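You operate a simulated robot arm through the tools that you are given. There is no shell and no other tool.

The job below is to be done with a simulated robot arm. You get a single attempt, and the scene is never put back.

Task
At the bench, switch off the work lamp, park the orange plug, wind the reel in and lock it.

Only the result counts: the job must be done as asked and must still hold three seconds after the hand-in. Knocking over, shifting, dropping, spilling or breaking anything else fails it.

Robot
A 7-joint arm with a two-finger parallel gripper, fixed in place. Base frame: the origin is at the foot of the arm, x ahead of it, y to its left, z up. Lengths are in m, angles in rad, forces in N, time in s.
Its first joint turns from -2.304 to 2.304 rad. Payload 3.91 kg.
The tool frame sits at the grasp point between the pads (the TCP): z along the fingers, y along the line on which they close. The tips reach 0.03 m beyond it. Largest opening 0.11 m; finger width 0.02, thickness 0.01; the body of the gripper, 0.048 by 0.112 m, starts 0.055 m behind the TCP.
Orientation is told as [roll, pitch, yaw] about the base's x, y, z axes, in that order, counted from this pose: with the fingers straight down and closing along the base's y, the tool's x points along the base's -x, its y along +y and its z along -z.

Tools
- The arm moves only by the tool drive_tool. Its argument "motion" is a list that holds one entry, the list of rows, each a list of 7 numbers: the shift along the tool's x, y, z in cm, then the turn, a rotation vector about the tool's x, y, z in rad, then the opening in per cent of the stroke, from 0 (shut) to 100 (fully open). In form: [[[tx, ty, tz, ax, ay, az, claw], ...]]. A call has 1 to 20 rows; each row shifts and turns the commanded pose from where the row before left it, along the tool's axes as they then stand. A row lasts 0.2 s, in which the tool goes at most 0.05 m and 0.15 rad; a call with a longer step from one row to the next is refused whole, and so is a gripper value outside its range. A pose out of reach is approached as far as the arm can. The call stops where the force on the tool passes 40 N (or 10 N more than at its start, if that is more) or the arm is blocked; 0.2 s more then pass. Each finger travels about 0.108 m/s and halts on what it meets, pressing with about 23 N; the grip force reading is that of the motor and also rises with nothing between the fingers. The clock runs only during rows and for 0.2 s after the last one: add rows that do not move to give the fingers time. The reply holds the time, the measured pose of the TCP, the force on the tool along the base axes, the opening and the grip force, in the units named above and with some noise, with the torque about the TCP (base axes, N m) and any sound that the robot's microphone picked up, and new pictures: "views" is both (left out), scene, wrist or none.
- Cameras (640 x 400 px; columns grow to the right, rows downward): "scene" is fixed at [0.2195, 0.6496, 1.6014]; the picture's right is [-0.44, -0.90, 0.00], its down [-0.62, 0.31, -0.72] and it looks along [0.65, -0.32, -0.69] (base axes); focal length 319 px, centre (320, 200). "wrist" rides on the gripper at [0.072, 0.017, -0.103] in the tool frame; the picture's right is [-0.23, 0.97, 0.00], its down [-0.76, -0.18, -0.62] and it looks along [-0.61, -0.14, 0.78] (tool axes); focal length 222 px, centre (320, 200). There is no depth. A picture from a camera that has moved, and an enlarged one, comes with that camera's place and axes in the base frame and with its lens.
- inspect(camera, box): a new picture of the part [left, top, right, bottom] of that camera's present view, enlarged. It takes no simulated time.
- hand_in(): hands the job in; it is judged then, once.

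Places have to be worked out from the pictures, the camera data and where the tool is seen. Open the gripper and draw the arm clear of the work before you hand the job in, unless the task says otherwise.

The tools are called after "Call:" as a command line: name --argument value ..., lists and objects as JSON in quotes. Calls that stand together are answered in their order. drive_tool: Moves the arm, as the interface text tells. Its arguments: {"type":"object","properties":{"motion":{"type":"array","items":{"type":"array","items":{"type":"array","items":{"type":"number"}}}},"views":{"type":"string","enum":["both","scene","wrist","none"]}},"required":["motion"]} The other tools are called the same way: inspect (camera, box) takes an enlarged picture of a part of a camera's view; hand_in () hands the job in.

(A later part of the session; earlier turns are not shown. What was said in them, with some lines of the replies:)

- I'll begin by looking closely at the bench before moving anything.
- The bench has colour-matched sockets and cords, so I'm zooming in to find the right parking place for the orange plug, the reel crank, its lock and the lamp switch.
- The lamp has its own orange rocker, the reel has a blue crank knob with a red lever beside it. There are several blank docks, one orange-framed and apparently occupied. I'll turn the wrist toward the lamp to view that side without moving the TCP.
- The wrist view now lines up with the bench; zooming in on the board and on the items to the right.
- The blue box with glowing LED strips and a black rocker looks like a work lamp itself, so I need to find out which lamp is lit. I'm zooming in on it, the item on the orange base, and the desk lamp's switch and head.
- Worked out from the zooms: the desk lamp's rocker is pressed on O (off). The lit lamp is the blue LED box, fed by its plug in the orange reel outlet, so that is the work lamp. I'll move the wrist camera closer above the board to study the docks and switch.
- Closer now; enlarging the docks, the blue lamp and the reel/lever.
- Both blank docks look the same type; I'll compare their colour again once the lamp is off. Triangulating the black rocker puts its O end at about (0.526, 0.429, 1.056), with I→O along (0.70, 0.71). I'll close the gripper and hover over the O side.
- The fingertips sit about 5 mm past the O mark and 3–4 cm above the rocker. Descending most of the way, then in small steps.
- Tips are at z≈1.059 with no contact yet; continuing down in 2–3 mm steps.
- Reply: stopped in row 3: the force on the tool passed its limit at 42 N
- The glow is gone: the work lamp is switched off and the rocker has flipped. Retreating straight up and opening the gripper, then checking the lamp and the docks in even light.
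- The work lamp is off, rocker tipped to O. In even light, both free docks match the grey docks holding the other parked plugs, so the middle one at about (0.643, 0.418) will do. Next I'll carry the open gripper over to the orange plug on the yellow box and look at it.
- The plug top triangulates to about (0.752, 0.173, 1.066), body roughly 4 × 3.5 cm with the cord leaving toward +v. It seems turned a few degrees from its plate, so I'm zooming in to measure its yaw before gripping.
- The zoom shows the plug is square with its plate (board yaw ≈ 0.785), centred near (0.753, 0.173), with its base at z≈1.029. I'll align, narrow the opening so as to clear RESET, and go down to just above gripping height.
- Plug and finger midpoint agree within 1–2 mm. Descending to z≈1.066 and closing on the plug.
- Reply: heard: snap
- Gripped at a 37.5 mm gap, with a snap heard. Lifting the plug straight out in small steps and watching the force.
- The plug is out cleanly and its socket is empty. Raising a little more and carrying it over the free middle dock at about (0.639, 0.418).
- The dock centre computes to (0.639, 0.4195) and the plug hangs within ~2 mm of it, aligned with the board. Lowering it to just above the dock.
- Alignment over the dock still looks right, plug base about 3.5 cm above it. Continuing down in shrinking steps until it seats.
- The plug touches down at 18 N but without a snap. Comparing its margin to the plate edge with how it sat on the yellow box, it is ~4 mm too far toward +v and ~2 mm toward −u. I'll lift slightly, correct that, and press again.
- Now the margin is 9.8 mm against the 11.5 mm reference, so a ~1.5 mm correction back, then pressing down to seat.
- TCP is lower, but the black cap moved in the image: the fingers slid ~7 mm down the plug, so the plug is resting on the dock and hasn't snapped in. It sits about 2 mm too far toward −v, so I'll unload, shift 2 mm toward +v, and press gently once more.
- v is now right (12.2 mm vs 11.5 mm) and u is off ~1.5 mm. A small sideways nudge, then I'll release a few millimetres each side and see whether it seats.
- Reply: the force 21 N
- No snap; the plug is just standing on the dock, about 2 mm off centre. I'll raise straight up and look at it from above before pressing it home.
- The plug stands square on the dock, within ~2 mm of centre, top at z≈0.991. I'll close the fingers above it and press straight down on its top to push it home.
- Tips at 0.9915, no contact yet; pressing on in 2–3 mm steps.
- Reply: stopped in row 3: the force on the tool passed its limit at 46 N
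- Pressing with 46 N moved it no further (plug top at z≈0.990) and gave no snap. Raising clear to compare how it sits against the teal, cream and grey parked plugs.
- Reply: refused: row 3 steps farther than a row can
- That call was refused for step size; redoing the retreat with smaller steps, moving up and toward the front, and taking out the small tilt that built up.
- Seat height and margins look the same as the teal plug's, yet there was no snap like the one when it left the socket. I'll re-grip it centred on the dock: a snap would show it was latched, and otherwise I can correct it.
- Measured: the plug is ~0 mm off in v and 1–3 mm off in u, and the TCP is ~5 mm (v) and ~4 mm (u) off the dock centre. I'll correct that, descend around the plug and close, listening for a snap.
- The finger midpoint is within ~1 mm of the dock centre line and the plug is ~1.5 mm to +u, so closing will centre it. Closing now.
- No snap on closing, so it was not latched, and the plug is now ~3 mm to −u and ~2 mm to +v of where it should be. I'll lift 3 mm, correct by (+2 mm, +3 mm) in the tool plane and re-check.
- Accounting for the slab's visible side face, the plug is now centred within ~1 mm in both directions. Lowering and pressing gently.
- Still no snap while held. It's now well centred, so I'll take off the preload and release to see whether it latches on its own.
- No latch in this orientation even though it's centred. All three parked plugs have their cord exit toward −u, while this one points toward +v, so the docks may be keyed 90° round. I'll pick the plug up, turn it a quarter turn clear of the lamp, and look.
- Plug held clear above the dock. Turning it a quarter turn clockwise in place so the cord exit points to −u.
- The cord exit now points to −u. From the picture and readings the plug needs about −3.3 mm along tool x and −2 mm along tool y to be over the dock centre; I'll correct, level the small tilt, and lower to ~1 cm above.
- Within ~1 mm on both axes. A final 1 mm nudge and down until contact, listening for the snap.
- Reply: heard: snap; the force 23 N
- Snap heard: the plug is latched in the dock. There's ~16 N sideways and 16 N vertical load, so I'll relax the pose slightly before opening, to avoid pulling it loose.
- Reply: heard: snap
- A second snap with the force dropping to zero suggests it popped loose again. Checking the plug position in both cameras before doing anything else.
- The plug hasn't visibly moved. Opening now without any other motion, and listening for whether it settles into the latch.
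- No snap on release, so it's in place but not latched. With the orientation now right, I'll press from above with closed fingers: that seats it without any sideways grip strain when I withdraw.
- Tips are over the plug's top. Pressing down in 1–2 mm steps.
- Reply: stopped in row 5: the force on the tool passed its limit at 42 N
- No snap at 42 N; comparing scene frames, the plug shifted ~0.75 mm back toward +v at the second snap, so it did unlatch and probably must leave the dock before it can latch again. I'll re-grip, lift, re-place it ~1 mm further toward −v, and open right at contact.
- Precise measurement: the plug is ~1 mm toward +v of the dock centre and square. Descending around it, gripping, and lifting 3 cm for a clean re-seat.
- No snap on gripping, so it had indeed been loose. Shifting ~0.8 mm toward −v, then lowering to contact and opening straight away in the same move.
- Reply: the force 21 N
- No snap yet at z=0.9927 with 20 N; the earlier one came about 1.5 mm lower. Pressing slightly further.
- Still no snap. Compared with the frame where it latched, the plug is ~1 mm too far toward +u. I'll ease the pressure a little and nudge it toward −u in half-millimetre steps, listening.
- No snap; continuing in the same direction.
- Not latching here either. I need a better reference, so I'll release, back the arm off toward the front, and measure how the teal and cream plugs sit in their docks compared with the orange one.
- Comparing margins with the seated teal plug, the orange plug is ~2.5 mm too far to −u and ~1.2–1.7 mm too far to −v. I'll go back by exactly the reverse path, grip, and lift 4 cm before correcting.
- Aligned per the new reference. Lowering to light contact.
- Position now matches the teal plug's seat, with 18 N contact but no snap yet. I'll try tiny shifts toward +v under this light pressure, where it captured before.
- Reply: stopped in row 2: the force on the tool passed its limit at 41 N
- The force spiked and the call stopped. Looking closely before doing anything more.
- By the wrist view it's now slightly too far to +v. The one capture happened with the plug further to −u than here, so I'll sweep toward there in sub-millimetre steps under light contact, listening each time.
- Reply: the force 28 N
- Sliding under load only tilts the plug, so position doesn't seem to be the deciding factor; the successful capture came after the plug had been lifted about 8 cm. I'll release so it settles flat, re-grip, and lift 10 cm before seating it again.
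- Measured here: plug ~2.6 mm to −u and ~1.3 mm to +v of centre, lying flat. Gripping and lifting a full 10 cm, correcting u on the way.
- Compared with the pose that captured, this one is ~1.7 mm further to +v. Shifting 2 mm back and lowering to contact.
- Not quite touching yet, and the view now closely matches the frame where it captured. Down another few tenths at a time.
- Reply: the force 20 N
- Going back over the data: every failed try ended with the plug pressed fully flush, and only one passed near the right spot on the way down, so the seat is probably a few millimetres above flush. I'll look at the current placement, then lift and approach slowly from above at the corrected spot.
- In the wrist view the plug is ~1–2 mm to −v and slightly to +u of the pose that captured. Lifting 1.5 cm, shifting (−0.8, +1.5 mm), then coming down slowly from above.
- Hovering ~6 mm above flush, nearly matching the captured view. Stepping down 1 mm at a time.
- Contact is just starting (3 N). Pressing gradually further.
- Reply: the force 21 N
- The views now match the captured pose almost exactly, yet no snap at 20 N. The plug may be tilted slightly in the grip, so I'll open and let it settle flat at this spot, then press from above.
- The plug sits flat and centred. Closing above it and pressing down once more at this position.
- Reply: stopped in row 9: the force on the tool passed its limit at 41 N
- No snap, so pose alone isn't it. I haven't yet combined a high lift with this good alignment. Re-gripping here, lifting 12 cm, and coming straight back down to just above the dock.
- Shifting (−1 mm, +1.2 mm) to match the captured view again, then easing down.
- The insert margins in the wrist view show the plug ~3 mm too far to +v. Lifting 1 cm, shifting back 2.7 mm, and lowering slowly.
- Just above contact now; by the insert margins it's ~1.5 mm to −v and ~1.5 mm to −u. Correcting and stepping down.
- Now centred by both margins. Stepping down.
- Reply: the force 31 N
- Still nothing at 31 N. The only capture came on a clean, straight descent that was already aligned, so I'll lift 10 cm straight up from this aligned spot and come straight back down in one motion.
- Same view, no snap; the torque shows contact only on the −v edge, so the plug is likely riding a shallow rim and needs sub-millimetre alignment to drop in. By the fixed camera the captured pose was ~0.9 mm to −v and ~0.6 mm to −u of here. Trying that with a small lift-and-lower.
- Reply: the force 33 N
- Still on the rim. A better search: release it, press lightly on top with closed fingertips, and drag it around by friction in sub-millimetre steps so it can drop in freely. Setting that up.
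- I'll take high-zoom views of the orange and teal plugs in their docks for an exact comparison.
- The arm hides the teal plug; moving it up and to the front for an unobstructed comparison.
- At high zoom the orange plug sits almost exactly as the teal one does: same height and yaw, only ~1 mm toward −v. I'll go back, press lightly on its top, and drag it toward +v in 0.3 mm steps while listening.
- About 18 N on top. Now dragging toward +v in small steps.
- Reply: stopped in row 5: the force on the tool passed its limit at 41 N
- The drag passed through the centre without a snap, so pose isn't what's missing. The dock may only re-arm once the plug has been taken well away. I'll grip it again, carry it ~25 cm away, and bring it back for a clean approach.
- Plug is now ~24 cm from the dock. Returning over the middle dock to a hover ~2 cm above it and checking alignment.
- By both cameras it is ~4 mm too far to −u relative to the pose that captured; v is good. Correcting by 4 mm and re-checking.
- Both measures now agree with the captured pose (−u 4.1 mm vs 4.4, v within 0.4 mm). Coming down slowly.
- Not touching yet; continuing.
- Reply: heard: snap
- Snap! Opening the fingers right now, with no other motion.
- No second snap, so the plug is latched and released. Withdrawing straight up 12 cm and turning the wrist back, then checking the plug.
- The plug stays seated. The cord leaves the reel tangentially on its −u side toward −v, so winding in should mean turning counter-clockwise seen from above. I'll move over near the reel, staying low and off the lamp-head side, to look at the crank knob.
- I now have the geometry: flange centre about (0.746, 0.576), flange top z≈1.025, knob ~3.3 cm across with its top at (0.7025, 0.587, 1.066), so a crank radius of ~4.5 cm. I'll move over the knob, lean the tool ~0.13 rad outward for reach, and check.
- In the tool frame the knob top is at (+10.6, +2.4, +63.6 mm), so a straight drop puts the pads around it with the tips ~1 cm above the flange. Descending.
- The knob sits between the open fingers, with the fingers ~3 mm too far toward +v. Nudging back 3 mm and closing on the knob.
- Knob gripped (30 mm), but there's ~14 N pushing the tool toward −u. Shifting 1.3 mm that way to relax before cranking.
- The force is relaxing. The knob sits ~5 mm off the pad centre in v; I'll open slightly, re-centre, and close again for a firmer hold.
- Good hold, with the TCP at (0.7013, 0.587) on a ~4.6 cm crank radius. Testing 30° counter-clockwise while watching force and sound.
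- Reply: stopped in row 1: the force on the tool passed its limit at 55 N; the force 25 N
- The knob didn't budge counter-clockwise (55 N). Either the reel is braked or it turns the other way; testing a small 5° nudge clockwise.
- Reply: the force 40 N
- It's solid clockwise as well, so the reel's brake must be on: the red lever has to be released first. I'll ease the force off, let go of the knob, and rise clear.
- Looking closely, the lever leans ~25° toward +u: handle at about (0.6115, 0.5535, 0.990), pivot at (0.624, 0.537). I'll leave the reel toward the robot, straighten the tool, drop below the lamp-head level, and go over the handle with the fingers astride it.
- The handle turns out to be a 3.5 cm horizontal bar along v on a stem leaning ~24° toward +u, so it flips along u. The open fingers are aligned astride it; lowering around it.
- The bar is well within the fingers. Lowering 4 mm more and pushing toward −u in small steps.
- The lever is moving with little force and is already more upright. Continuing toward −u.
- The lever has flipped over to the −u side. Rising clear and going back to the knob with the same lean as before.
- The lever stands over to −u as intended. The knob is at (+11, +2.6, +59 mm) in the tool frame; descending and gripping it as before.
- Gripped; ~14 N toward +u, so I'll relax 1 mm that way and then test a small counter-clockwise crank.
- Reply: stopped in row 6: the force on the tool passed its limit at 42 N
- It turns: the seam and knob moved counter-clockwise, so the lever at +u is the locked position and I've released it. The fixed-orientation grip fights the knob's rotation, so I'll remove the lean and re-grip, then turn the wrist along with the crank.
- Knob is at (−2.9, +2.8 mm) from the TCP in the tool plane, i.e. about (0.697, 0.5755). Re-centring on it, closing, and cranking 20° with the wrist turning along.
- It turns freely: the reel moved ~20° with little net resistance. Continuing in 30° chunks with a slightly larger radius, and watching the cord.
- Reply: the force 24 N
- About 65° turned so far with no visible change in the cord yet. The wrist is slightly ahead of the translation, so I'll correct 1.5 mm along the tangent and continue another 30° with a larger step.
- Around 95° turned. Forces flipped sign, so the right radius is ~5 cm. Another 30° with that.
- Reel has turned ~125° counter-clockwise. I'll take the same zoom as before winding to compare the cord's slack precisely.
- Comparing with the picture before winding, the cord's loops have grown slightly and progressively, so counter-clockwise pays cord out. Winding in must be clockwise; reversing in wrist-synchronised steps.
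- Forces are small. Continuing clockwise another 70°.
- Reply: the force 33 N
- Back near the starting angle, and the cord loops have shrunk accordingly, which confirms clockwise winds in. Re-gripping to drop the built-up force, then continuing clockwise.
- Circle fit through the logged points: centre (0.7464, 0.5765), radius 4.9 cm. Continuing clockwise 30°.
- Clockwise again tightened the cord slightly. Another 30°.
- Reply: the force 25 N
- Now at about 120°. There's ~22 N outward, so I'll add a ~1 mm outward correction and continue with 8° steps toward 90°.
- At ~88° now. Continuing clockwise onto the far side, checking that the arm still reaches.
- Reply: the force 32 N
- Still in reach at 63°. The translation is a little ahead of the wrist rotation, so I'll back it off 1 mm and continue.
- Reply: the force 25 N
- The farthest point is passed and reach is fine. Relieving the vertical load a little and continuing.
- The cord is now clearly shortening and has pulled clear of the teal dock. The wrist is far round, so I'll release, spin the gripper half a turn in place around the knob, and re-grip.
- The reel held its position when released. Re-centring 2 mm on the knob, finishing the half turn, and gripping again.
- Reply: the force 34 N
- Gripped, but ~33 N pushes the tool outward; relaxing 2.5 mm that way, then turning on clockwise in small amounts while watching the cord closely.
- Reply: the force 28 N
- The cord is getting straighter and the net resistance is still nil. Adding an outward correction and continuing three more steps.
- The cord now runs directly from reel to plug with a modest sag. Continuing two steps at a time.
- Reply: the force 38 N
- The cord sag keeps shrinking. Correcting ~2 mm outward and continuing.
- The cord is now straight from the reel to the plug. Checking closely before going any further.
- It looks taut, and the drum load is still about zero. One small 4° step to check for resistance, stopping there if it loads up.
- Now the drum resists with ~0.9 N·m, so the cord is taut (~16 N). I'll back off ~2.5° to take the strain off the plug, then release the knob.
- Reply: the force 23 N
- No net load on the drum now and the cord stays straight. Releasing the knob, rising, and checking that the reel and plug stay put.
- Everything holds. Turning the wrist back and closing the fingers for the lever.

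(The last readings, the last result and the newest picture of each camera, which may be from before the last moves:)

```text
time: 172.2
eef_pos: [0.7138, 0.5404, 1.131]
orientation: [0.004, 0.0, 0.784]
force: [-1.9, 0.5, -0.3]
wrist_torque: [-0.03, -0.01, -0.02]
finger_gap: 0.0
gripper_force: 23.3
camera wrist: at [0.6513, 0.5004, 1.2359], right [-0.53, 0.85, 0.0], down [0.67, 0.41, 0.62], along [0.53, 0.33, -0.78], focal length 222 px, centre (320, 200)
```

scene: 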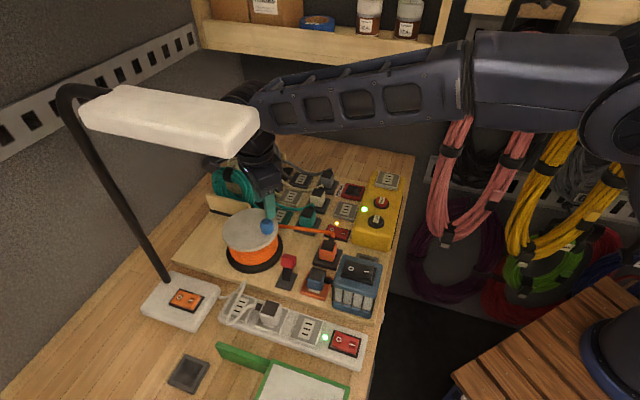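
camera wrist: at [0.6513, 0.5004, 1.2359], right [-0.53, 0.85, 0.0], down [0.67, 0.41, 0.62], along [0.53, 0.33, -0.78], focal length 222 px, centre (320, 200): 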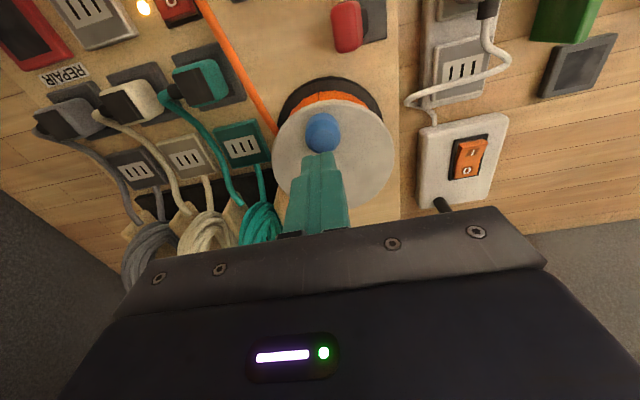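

The lever bar is visible at (0.642, 0.520), leaning to −u. I'll put the closed fingers on its −u side at about (0.665, 0.496) and lower.

Call:
drive_tool --motion '[[[3.3, 0.17, 0, 0, 0, 0, 0], [3.3, 0.18, 0, 0, 0, 0, 0], [0, 0, 3.5, 0, 0, 0, 0], [0, 0, 3.5, 0, 0, 0, 0], [0, 0, 0, 0, 0, 0, 0]]]'

Call:
inspect --camera "wrist" --box '[240, 60, 440, 200]'

Call:
inspect --camera "scene" --box '[240, 210, 340, 310]'

```text
time: 173.4
eef_pos: [0.6637, 0.4946, 1.0646]
orientation: [0.003, -0.001, 0.782]
force: [0.8, 0.2, 1.0]
wrist_torque: [0.01, 0.01, 0.01]
finger_gap: 0.0
gripper_force: 23.1
camera wrist: at [0.6013, 0.4554, 1.1677], right [-0.53, 0.85, 0.0], down [0.67, 0.41, 0.62], along [0.53, 0.33, -0.78], focal length 222 px, centre (320, 200)
```

scene: 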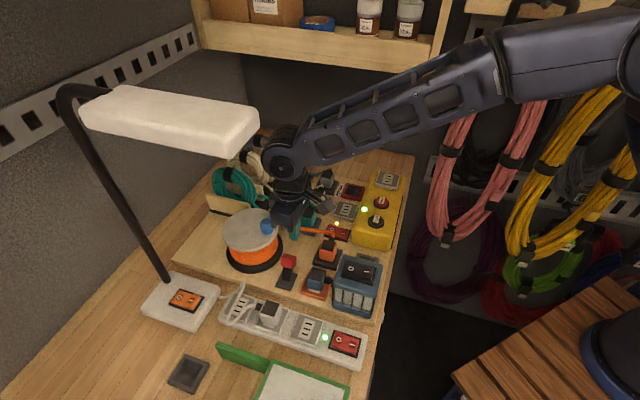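
wrist: 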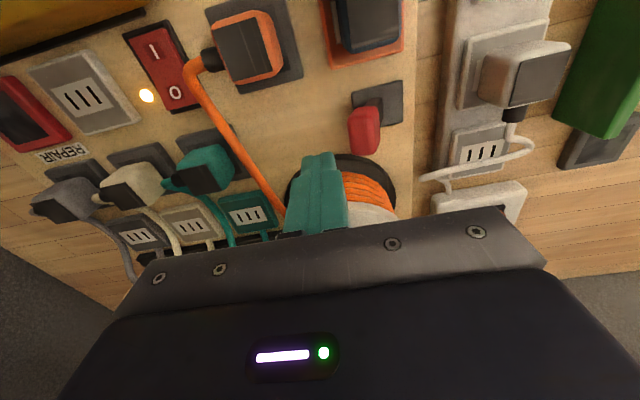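

```text
2.86 times, centred on (340, 130) of wrist
camera zoom: at [0.6013, 0.4554, 1.1677], right [-0.53, 0.85, 0.0], down [0.67, 0.41, 0.62], along [0.53, 0.33, -0.78], focal length 635 px, centre (263, 400)
```

zoom: 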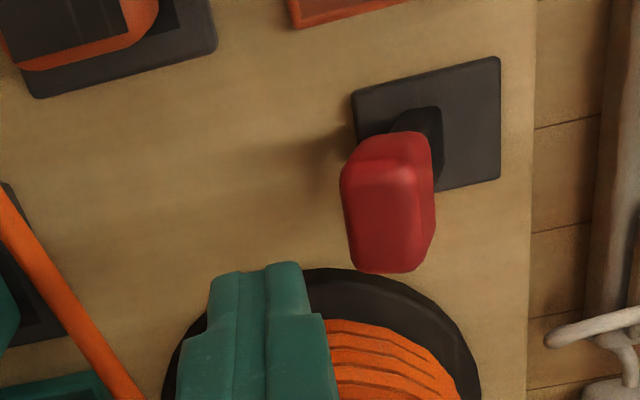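

```text
4.00 times, centred on (290, 260) of scene
camera zoom: at [0.2195, 0.6496, 1.6014], right [-0.44, -0.9, 0.0], down [-0.62, 0.31, -0.72], along [0.65, -0.32, -0.69], focal length 1276 px, centre (440, -40)
```

zoom: 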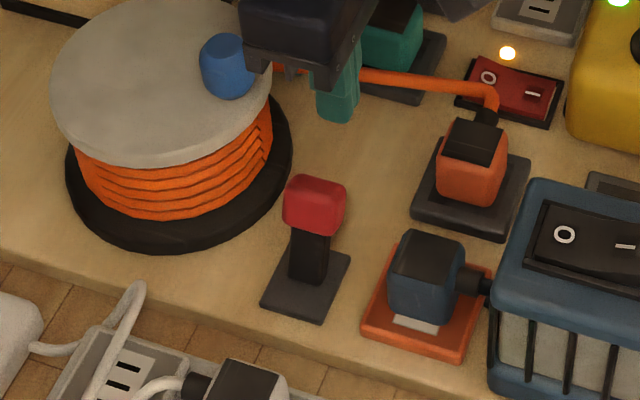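

The bar is 3.6 cm to +u and 4 mm to +v of the fingertips, so there's room. Lowering beside it.

Call:
drive_tool --motion '[[[-0.4, 0, 3.0, 0, 0, 0, 0], [0, 0, 2.9, 0, 0, 0, 0], [0, 0, 0, 0, 0, 0, 0]]]'

Call:
inspect --camera "wrist" --box '[240, 60, 440, 200]'

Call:
inspect --camera "scene" --box '[240, 210, 340, 310]'

```text
time: 174.2
eef_pos: [0.6682, 0.4992, 1.0031]
orientation: [0.004, 0.001, 0.783]
force: [0.2, 0.0, 0.7]
wrist_torque: [0.02, 0.05, -0.01]
finger_gap: 0.0
gripper_force: 22.7
camera wrist: at [0.6057, 0.4598, 1.107], right [-0.53, 0.85, 0.0], down [0.67, 0.41, 0.62], along [0.53, 0.33, -0.78], focal length 222 px, centre (320, 200)
```

scene: 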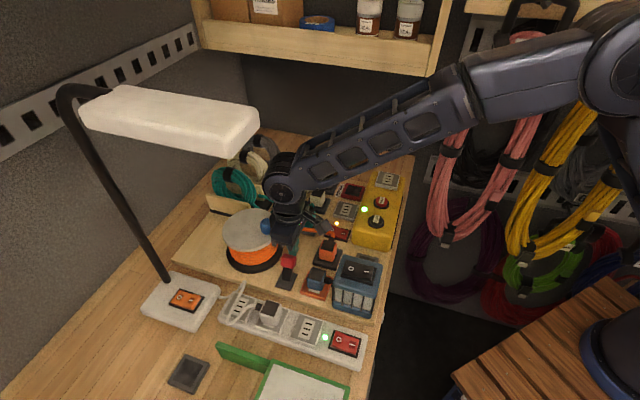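
wrist: 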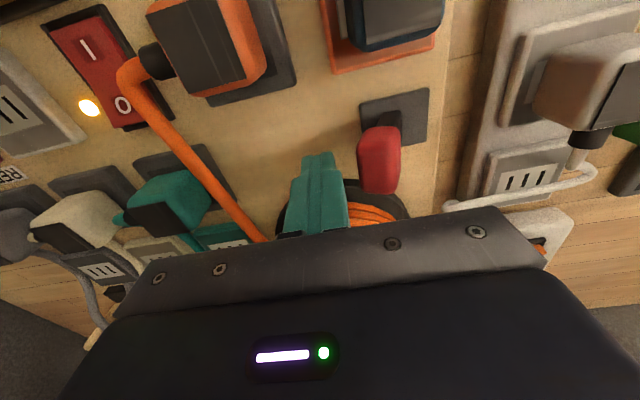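

```text
2.86 times, centred on (340, 130) of wrist
camera zoom: at [0.6057, 0.4598, 1.107], right [-0.53, 0.85, 0.0], down [0.67, 0.41, 0.62], along [0.53, 0.33, -0.78], focal length 635 px, centre (263, 400)
```

zoom: 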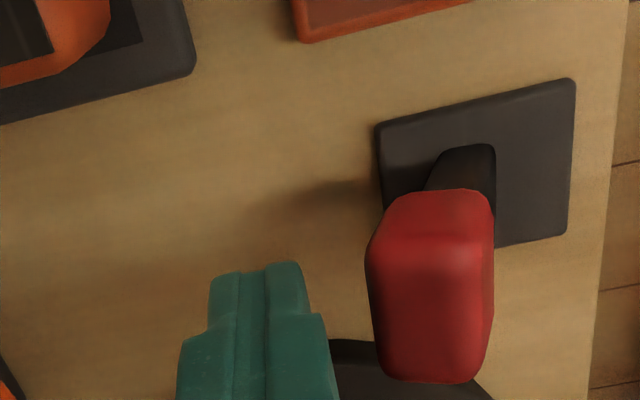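

```text
4.00 times, centred on (290, 260) of scene
camera zoom: at [0.2195, 0.6496, 1.6014], right [-0.44, -0.9, 0.0], down [-0.62, 0.31, -0.72], along [0.65, -0.32, -0.69], focal length 1276 px, centre (440, -40)
```

zoom: 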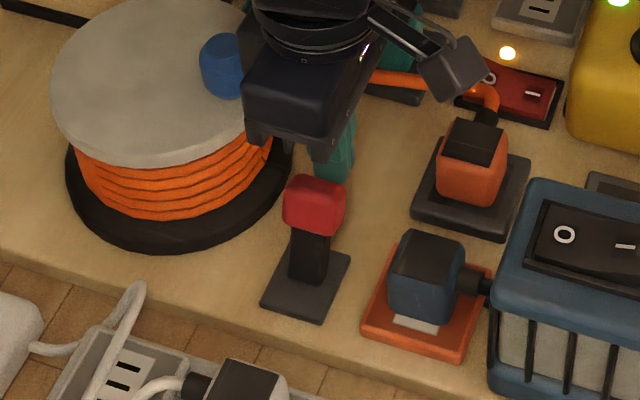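

Fingertips are level with the bar. Pushing toward +u in 5 mm steps.

Call:
drive_tool --motion '[[[0, 0.6, 0, 0, 0, 0, 0], [0, 0.6, 0, 0, 0, 0, 0], [0, 0.5, 0, 0, 0, 0, 0], [0, 0.5, 0, 0, 0, 0, 0], [0, 0.5, 0, 0, 0, 0, 0], [0, 0.5, 0, 0, 0, 0, 0]]]'

Call:
inspect --camera "scene" --box '[240, 210, 340, 310]'

Call:
inspect --camera "wrist" --box '[240, 60, 440, 200]'

```text
time: 175.4
eef_pos: [0.6495, 0.5152, 1.0075]
orientation: [0.003, -0.004, 0.783]
force: [-3.1, -8.9, 11.6]
wrist_torque: [0.09, 0.11, 0.12]
finger_gap: 0.0001
gripper_force: 22.9
stopped in row 6: the force on the tool passed its limit at 43 N (the readings are from after the stop); the commanded pose is now the measured one
camera wrist: at [0.5871, 0.4768, 1.1103], right [-0.53, 0.85, 0.0], down [0.66, 0.41, 0.63], along [0.53, 0.33, -0.78], focal length 222 px, centre (320, 200)
```

scene: 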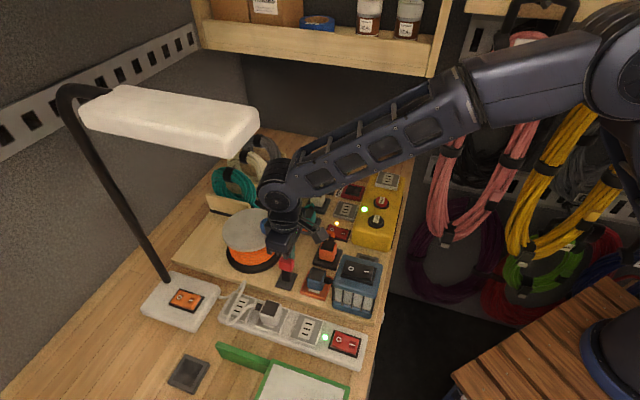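
wrist: 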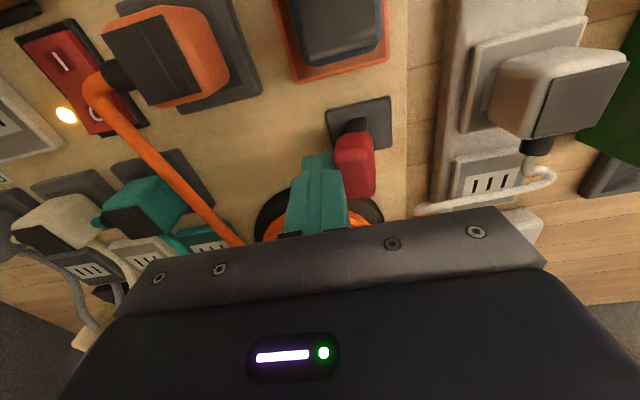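

```text
4.00 times, centred on (290, 260) of scene
camera zoom: at [0.2195, 0.6496, 1.6014], right [-0.44, -0.9, 0.0], down [-0.62, 0.31, -0.72], along [0.65, -0.32, -0.69], focal length 1276 px, centre (440, -40)
```

zoom: 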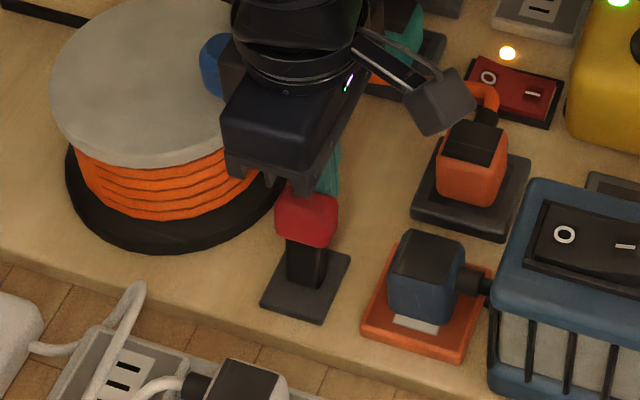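

```text
2.86 times, centred on (340, 130) of wrist
camera zoom: at [0.5871, 0.4768, 1.1103], right [-0.53, 0.85, 0.0], down [0.66, 0.41, 0.63], along [0.53, 0.33, -0.78], focal length 635 px, centre (263, 400)
```

zoom: 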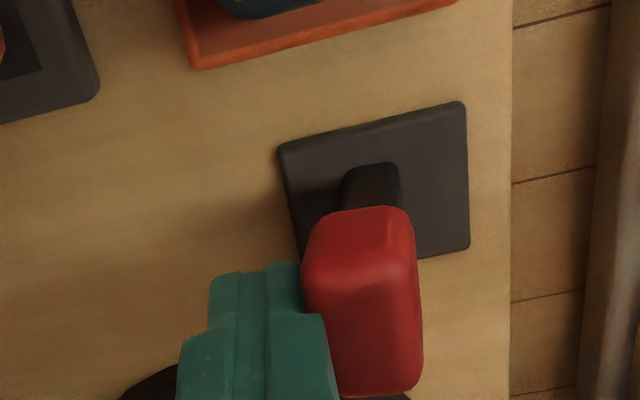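

The lever moved partway (the stem is near upright), then the force spiked. Pushing again more gently to see how it builds.

Call:
drive_tool --motion '[[[0, 0.15, 0, 0, 0, 0, 0], [0, 0.15, 0, 0, 0, 0, 0]]]' --views "none"

Call:
inspect --camera "wrist" --box '[240, 60, 440, 200]'

```text
time: 176.0
eef_pos: [0.6476, 0.5188, 1.0058]
orientation: [0.002, -0.006, 0.784]
force: [-2.1, -11.0, 25.8]
wrist_torque: [0.2, 0.31, 0.16]
finger_gap: 0.0
gripper_force: 23.1
```

```text
2.86 times, centred on (340, 130) of wrist
camera zoom: at [0.5845, 0.4796, 1.1109], right [-0.53, 0.85, 0.0], down [0.66, 0.41, 0.63], along [0.53, 0.33, -0.78], focal length 635 px, centre (263, 400)
```

zoom: 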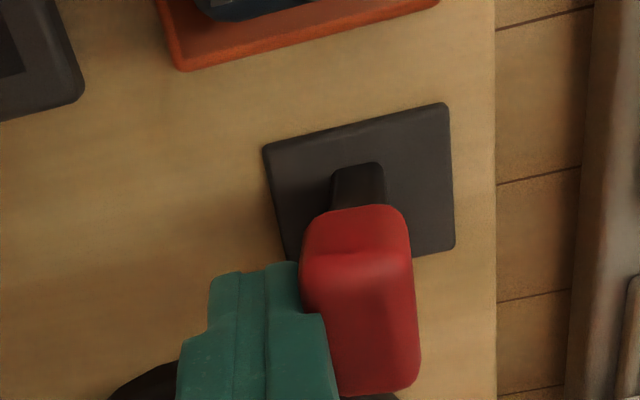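

The upward force shows a ledge on the outside of the finger is catching the rising bar. Backing off slightly, raising 1 cm so only the narrow tip touches, then pushing on.

Call:
drive_tool --motion '[[[0, -0.4, 0, 0, 0, 0, 0], [0, 0, -1.1, 0, 0, 0, 0], [0, 0.4, 0, 0, 0, 0, 0], [0, 0.4, 0, 0, 0, 0, 0], [0, 0.4, 0, 0, 0, 0, 0]]]' --views "wrist"

Call:
inspect --camera "wrist" --box '[240, 60, 440, 200]'

Call:
inspect --camera "scene" --box '[240, 210, 340, 310]'

```text
time: 177.2
eef_pos: [0.6417, 0.5247, 1.018]
orientation: [0.001, -0.002, 0.785]
force: [0.6, 0.3, -1.1]
wrist_torque: [-0.03, -0.01, 0.0]
finger_gap: 0.0
gripper_force: 23.1
camera wrist: at [0.5788, 0.4854, 1.1208], right [-0.53, 0.85, 0.0], down [0.66, 0.41, 0.63], along [0.53, 0.33, -0.78], focal length 222 px, centre (320, 200)
```

wrist: 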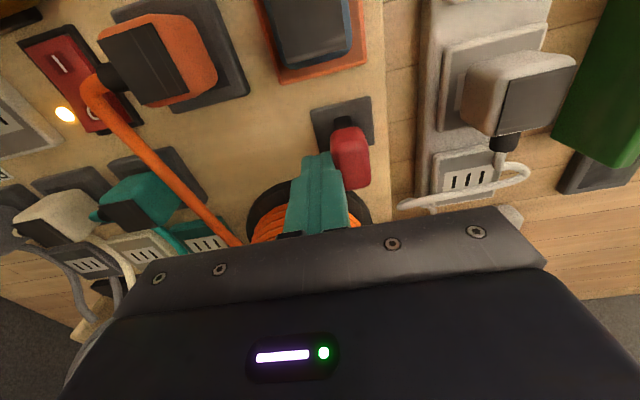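

```text
2.86 times, centred on (340, 130) of wrist
camera zoom: at [0.5788, 0.4854, 1.1208], right [-0.53, 0.85, 0.0], down [0.66, 0.41, 0.63], along [0.53, 0.33, -0.78], focal length 635 px, centre (263, 400)
```

zoom: 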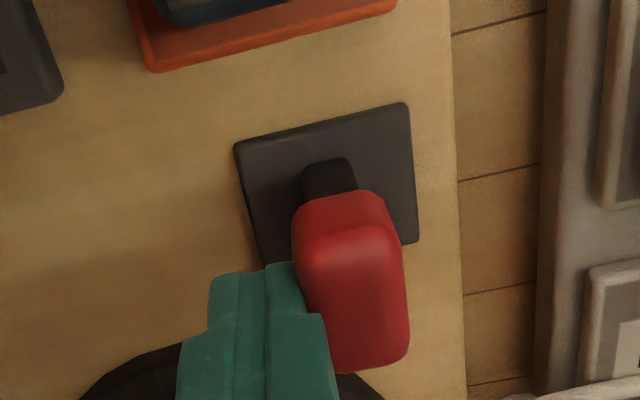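

```text
4.00 times, centred on (290, 260) of scene
camera zoom: at [0.2195, 0.6496, 1.6014], right [-0.44, -0.9, 0.0], down [-0.62, 0.31, -0.72], along [0.65, -0.32, -0.69], focal length 1276 px, centre (440, -40)
```

zoom: 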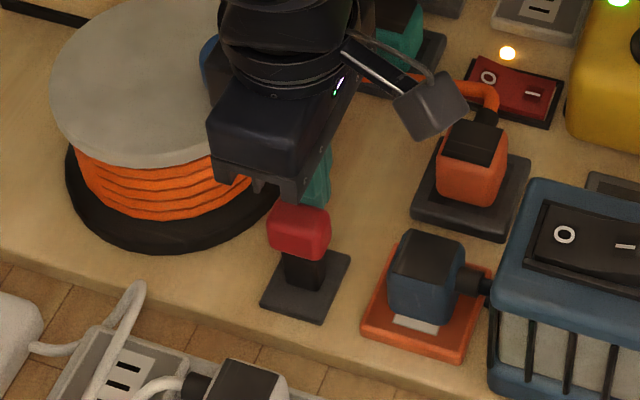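

Smooth now with low force; the lever is about vertical. Continuing toward +u.

Call:
drive_tool --motion '[[[0, 0.4, 0, 0, 0, 0, 0], [0, 0.4, 0, 0, 0, 0, 0], [0, 0.4, 0, 0, 0, 0, 0], [0, 0.4, 0, 0, 0, 0, 0], [0, 0.4, 0, 0, 0, 0, 0]]]' --views "wrist"

Call:
inspect --camera "wrist" --box '[240, 60, 440, 200]'

Call:
inspect --camera "scene" --box '[240, 210, 340, 310]'

```text
time: 178.4
eef_pos: [0.6273, 0.54, 1.0165]
orientation: [0.001, -0.004, 0.784]
force: [4.8, -5.3, 1.7]
wrist_torque: [-0.16, -0.1, 0.06]
finger_gap: 0.0
gripper_force: 22.7
camera wrist: at [0.5652, 0.4994, 1.1205], right [-0.53, 0.85, 0.0], down [0.66, 0.41, 0.63], along [0.53, 0.33, -0.78], focal length 222 px, centre (320, 200)
```

wrist: 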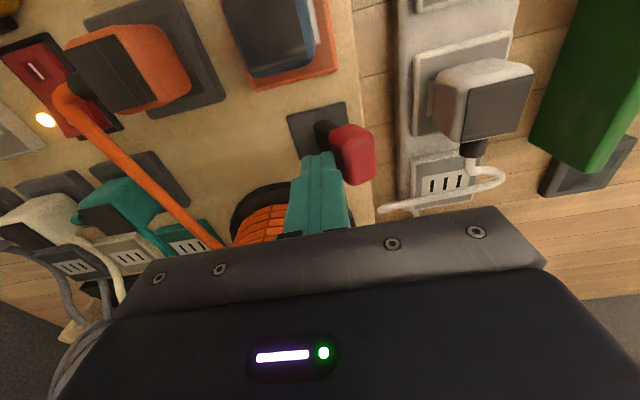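

```text
2.86 times, centred on (340, 130) of wrist
camera zoom: at [0.5652, 0.4994, 1.1205], right [-0.53, 0.85, 0.0], down [0.66, 0.41, 0.63], along [0.53, 0.33, -0.78], focal length 635 px, centre (263, 400)
```

zoom: 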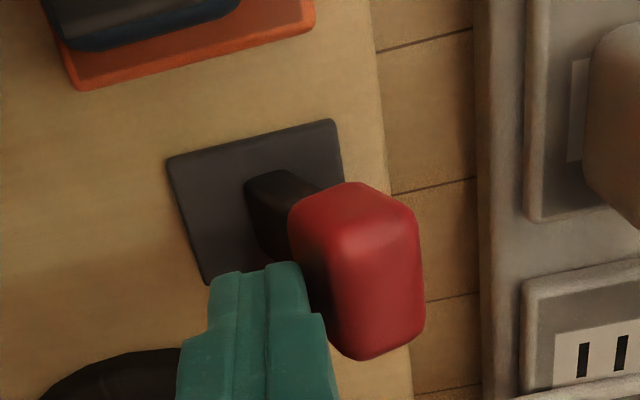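

```text
4.00 times, centred on (290, 260) of scene
camera zoom: at [0.2195, 0.6496, 1.6014], right [-0.44, -0.9, 0.0], down [-0.62, 0.31, -0.72], along [0.65, -0.32, -0.69], focal length 1276 px, centre (440, -40)
```

zoom: 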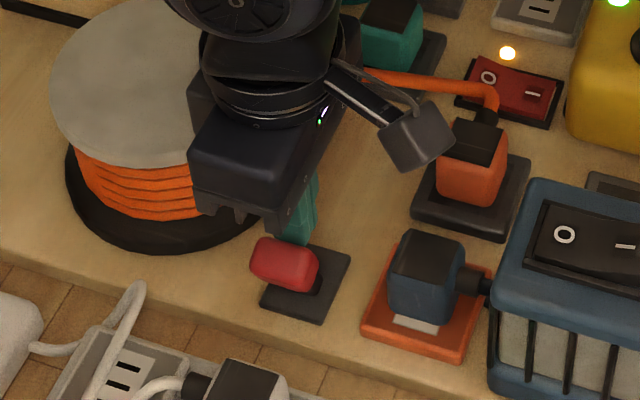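

The lever is back at its original (locked) lean, with 7 N against its stop. Backing off, rising a little, then withdrawing toward the robot away from the lamp, gripper open.

Call:
drive_tool --motion '[[[0, -0.6, 0, 0, 0, 0, 0], [0, -0.6, 0, 0, 0, 0, 0], [0, 0, -3.0, 0, 0, 0, 0], [0, 0, -2.0, 0, 0, 0, 0], [4.0, -1.0, 0, 0, 0, 0, 0], [4.0, -1.0, -1.0, 0, 0, 0, 0], [3.0, -1.0, -3.0, 0, 0, 0, 0], [0, 0, -4.0, 0, 0, 0, 50], [0, 0, -4.0, 0, 0, 0, 50], [0, 0, 0, 0, 0, 0, 50]]]'

Call:
inspect --camera "scene" --box '[200, 170, 360, 310]'

Call:
inspect --camera "scene" --box '[260, 255, 320, 300]'

Call:
inspect --camera "scene" --box '[280, 155, 400, 330]'

```text
time: 180.6
eef_pos: [0.5811, 0.4317, 1.1867]
orientation: [0.002, -0.003, 0.784]
force: [-0.2, 0.0, 0.0]
wrist_torque: [-0.01, -0.01, 0.01]
finger_gap: 0.0549
gripper_force: 0.1
camera wrist: at [0.5181, 0.3914, 1.2913], right [-0.53, 0.85, 0.0], down [0.66, 0.41, 0.63], along [0.53, 0.33, -0.78], focal length 222 px, centre (320, 200)
```

scene: 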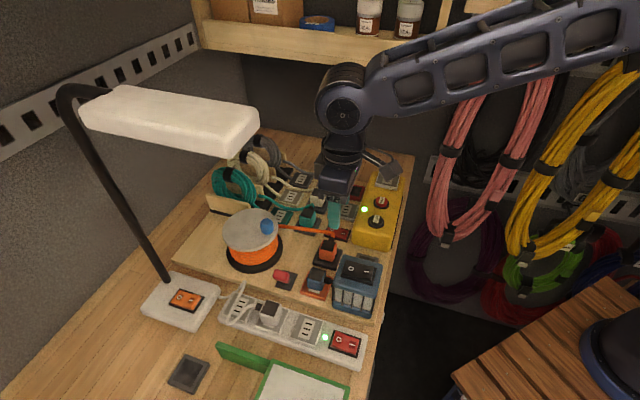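
wrist: 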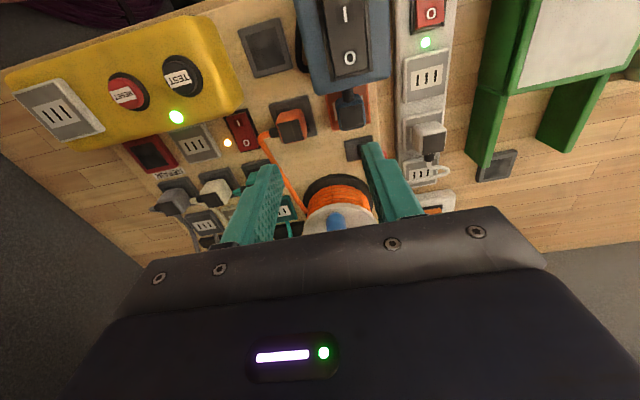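

```text
2.86 times, centred on (280, 240) of scene
camera zoom: at [0.2195, 0.6496, 1.6014], right [-0.44, -0.9, 0.0], down [-0.62, 0.31, -0.72], along [0.65, -0.32, -0.69], focal length 911 px, centre (434, 86)
```

zoom: 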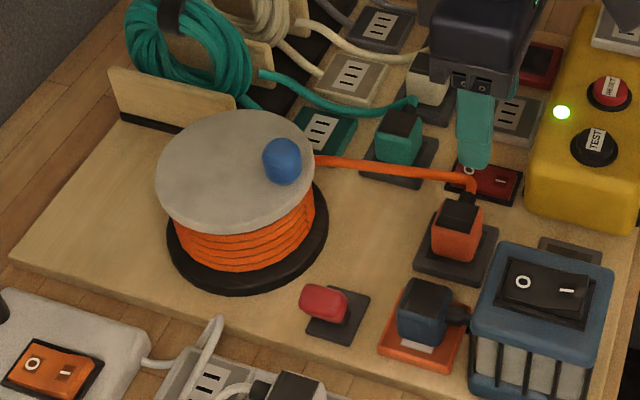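

```text
8.89 times, centred on (290, 278) of scene
camera zoom: at [0.2195, 0.6496, 1.6014], right [-0.44, -0.9, 0.0], down [-0.62, 0.31, -0.72], along [0.65, -0.32, -0.69], focal length 2835 px, centre (587, -489)
```

zoom: 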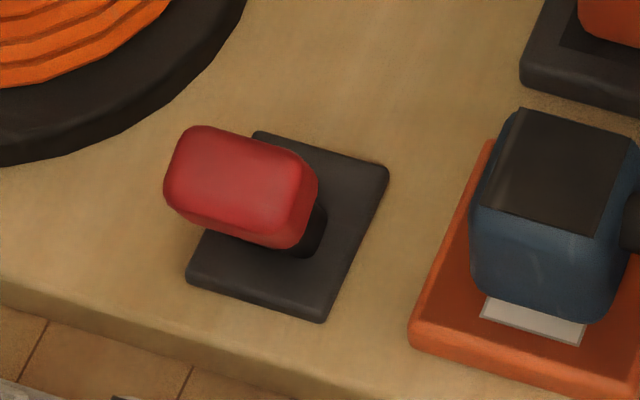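

```text
2.29 times, centred on (340, 242) of scene
camera zoom: at [0.2195, 0.6496, 1.6014], right [-0.44, -0.9, 0.0], down [-0.62, 0.31, -0.72], along [0.65, -0.32, -0.69], focal length 729 px, centre (274, 103)
```

zoom: 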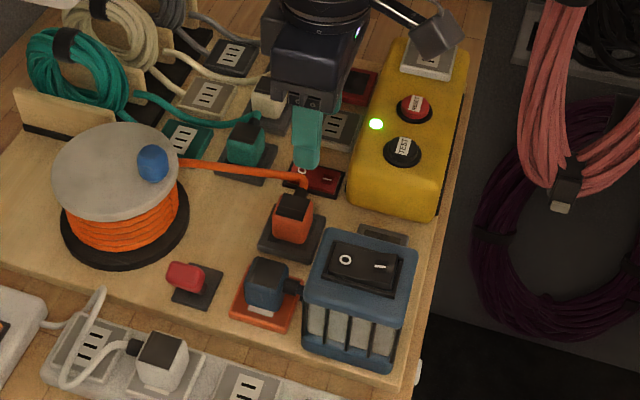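

The lever looks exactly as it did when locked, the cord is straight, and the plug and lamp are unchanged. Moving the arm fully clear with the gripper open, then a last inspection.

Call:
drive_tool --motion '[[[3.0, -3.0, -2.0, 0, 0, 0, 100], [3.0, -3.0, -2.0, 0, 0, 0, 100], [2.0, -3.0, -3.0, 0, 0, 0, 100], [0, -3.0, -3.0, 0, 0, 0, 100], [0, 0, 0, 0, 0, 0, 100], [0, 0, 0, 0, 0, 0, 100]]]'

Call:
inspect --camera "scene" --box '[200, 150, 420, 330]'

Call:
inspect --camera "scene" --box '[295, 205, 355, 275]'

Call:
inspect --camera "wrist" --box '[160, 60, 480, 240]'

```text
time: 182.0
eef_pos: [0.6103, 0.2882, 1.2838]
orientation: [0.002, -0.004, 0.783]
force: [-0.6, 0.3, -0.2]
wrist_torque: [-0.01, 0.02, -0.02]
finger_gap: 0.1098
gripper_force: 0.0
camera wrist: at [0.5474, 0.2481, 1.3872], right [-0.53, 0.85, 0.0], down [0.66, 0.41, 0.63], along [0.53, 0.33, -0.78], focal length 222 px, centre (320, 200)
```

scene: 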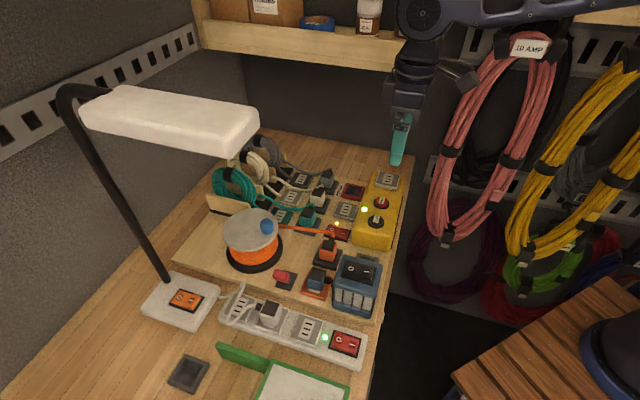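
wrist: 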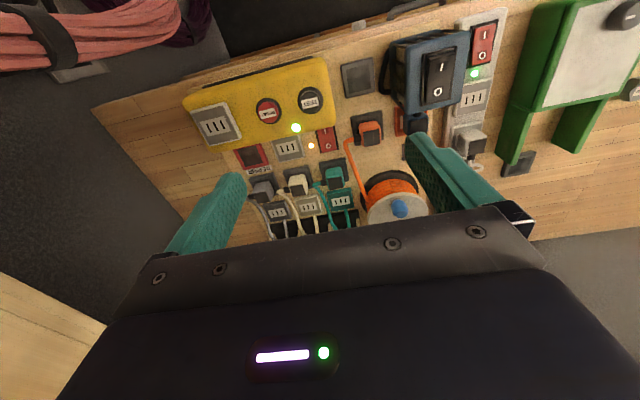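

```text
2.22 times, centred on (310, 240) of scene
camera zoom: at [0.2195, 0.6496, 1.6014], right [-0.44, -0.9, 0.0], down [-0.62, 0.31, -0.72], along [0.65, -0.32, -0.69], focal length 709 px, centre (342, 111)
```

zoom: 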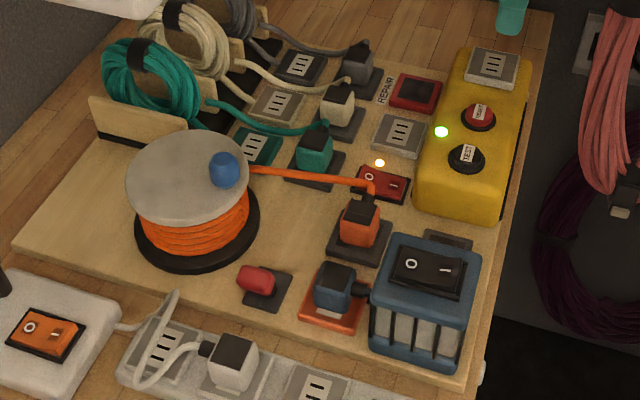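

```text
5.71 times, centred on (325, 240) of scene
camera zoom: at [0.2195, 0.6496, 1.6014], right [-0.44, -0.9, 0.0], down [-0.62, 0.31, -0.72], along [0.65, -0.32, -0.69], focal length 1822 px, centre (291, -29)
```

zoom: 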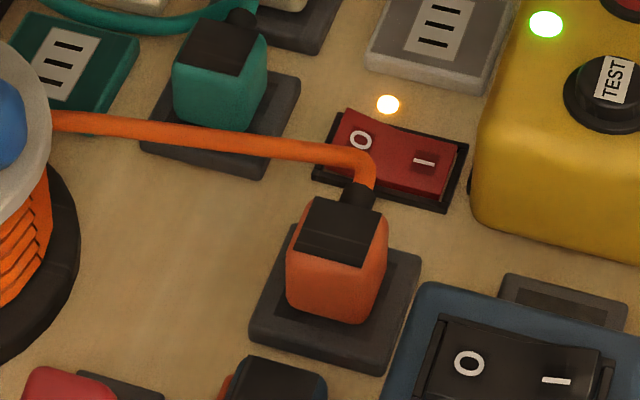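

```text
2.00 times, centred on (320, 150) of wrist
camera zoom: at [0.5474, 0.2481, 1.3872], right [-0.53, 0.85, 0.0], down [0.66, 0.41, 0.63], along [0.53, 0.33, -0.78], focal length 444 px, centre (320, 300)
```

zoom: 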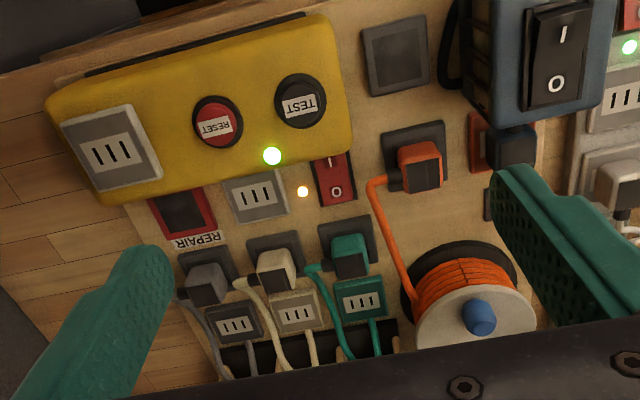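

All four parts look done: the work lamp's rocker is on O and dark, and the orange plug is seated in a dead dock. The reel is wound in with the cord straight, and the red lever is back at lock. Nothing else has moved, the gripper is open and the arm is clear, so I'm handing in.

Call:
hand_in

```text
The job is handed in.
```

The job is handed in, and as far as the cameras and sounds show, all four parts are done. I haven't been told the verdict.

- **Work lamp:** I took this to be the blue LED box, since it was the lit one and the white desk lamp was already off. Its black rocker is pressed to O and the LEDs are dark.
- **Orange plug:** It is out of the yellow box and parked in the unused grey dock beside the reel's orange socket. It only snapped in with the cord pointing the same way as on the other parked plugs. The first time it snapped in it popped out again, so I re-seated it.
- **Reel:** The brake lever was locked, so I released it first. I first turned the reel about 125° counter-clockwise, which paid cord out, then wound it in clockwise until the cord was straight and tight. I backed it off about 2.5° so it doesn't strain the plug.
- **Lock:** The red lever is back in its original position, which is the locked one. I didn't turn the crank again to check that it holds.

Nothing else on the bench appears to have moved. The gripper is open and the arm is clear.
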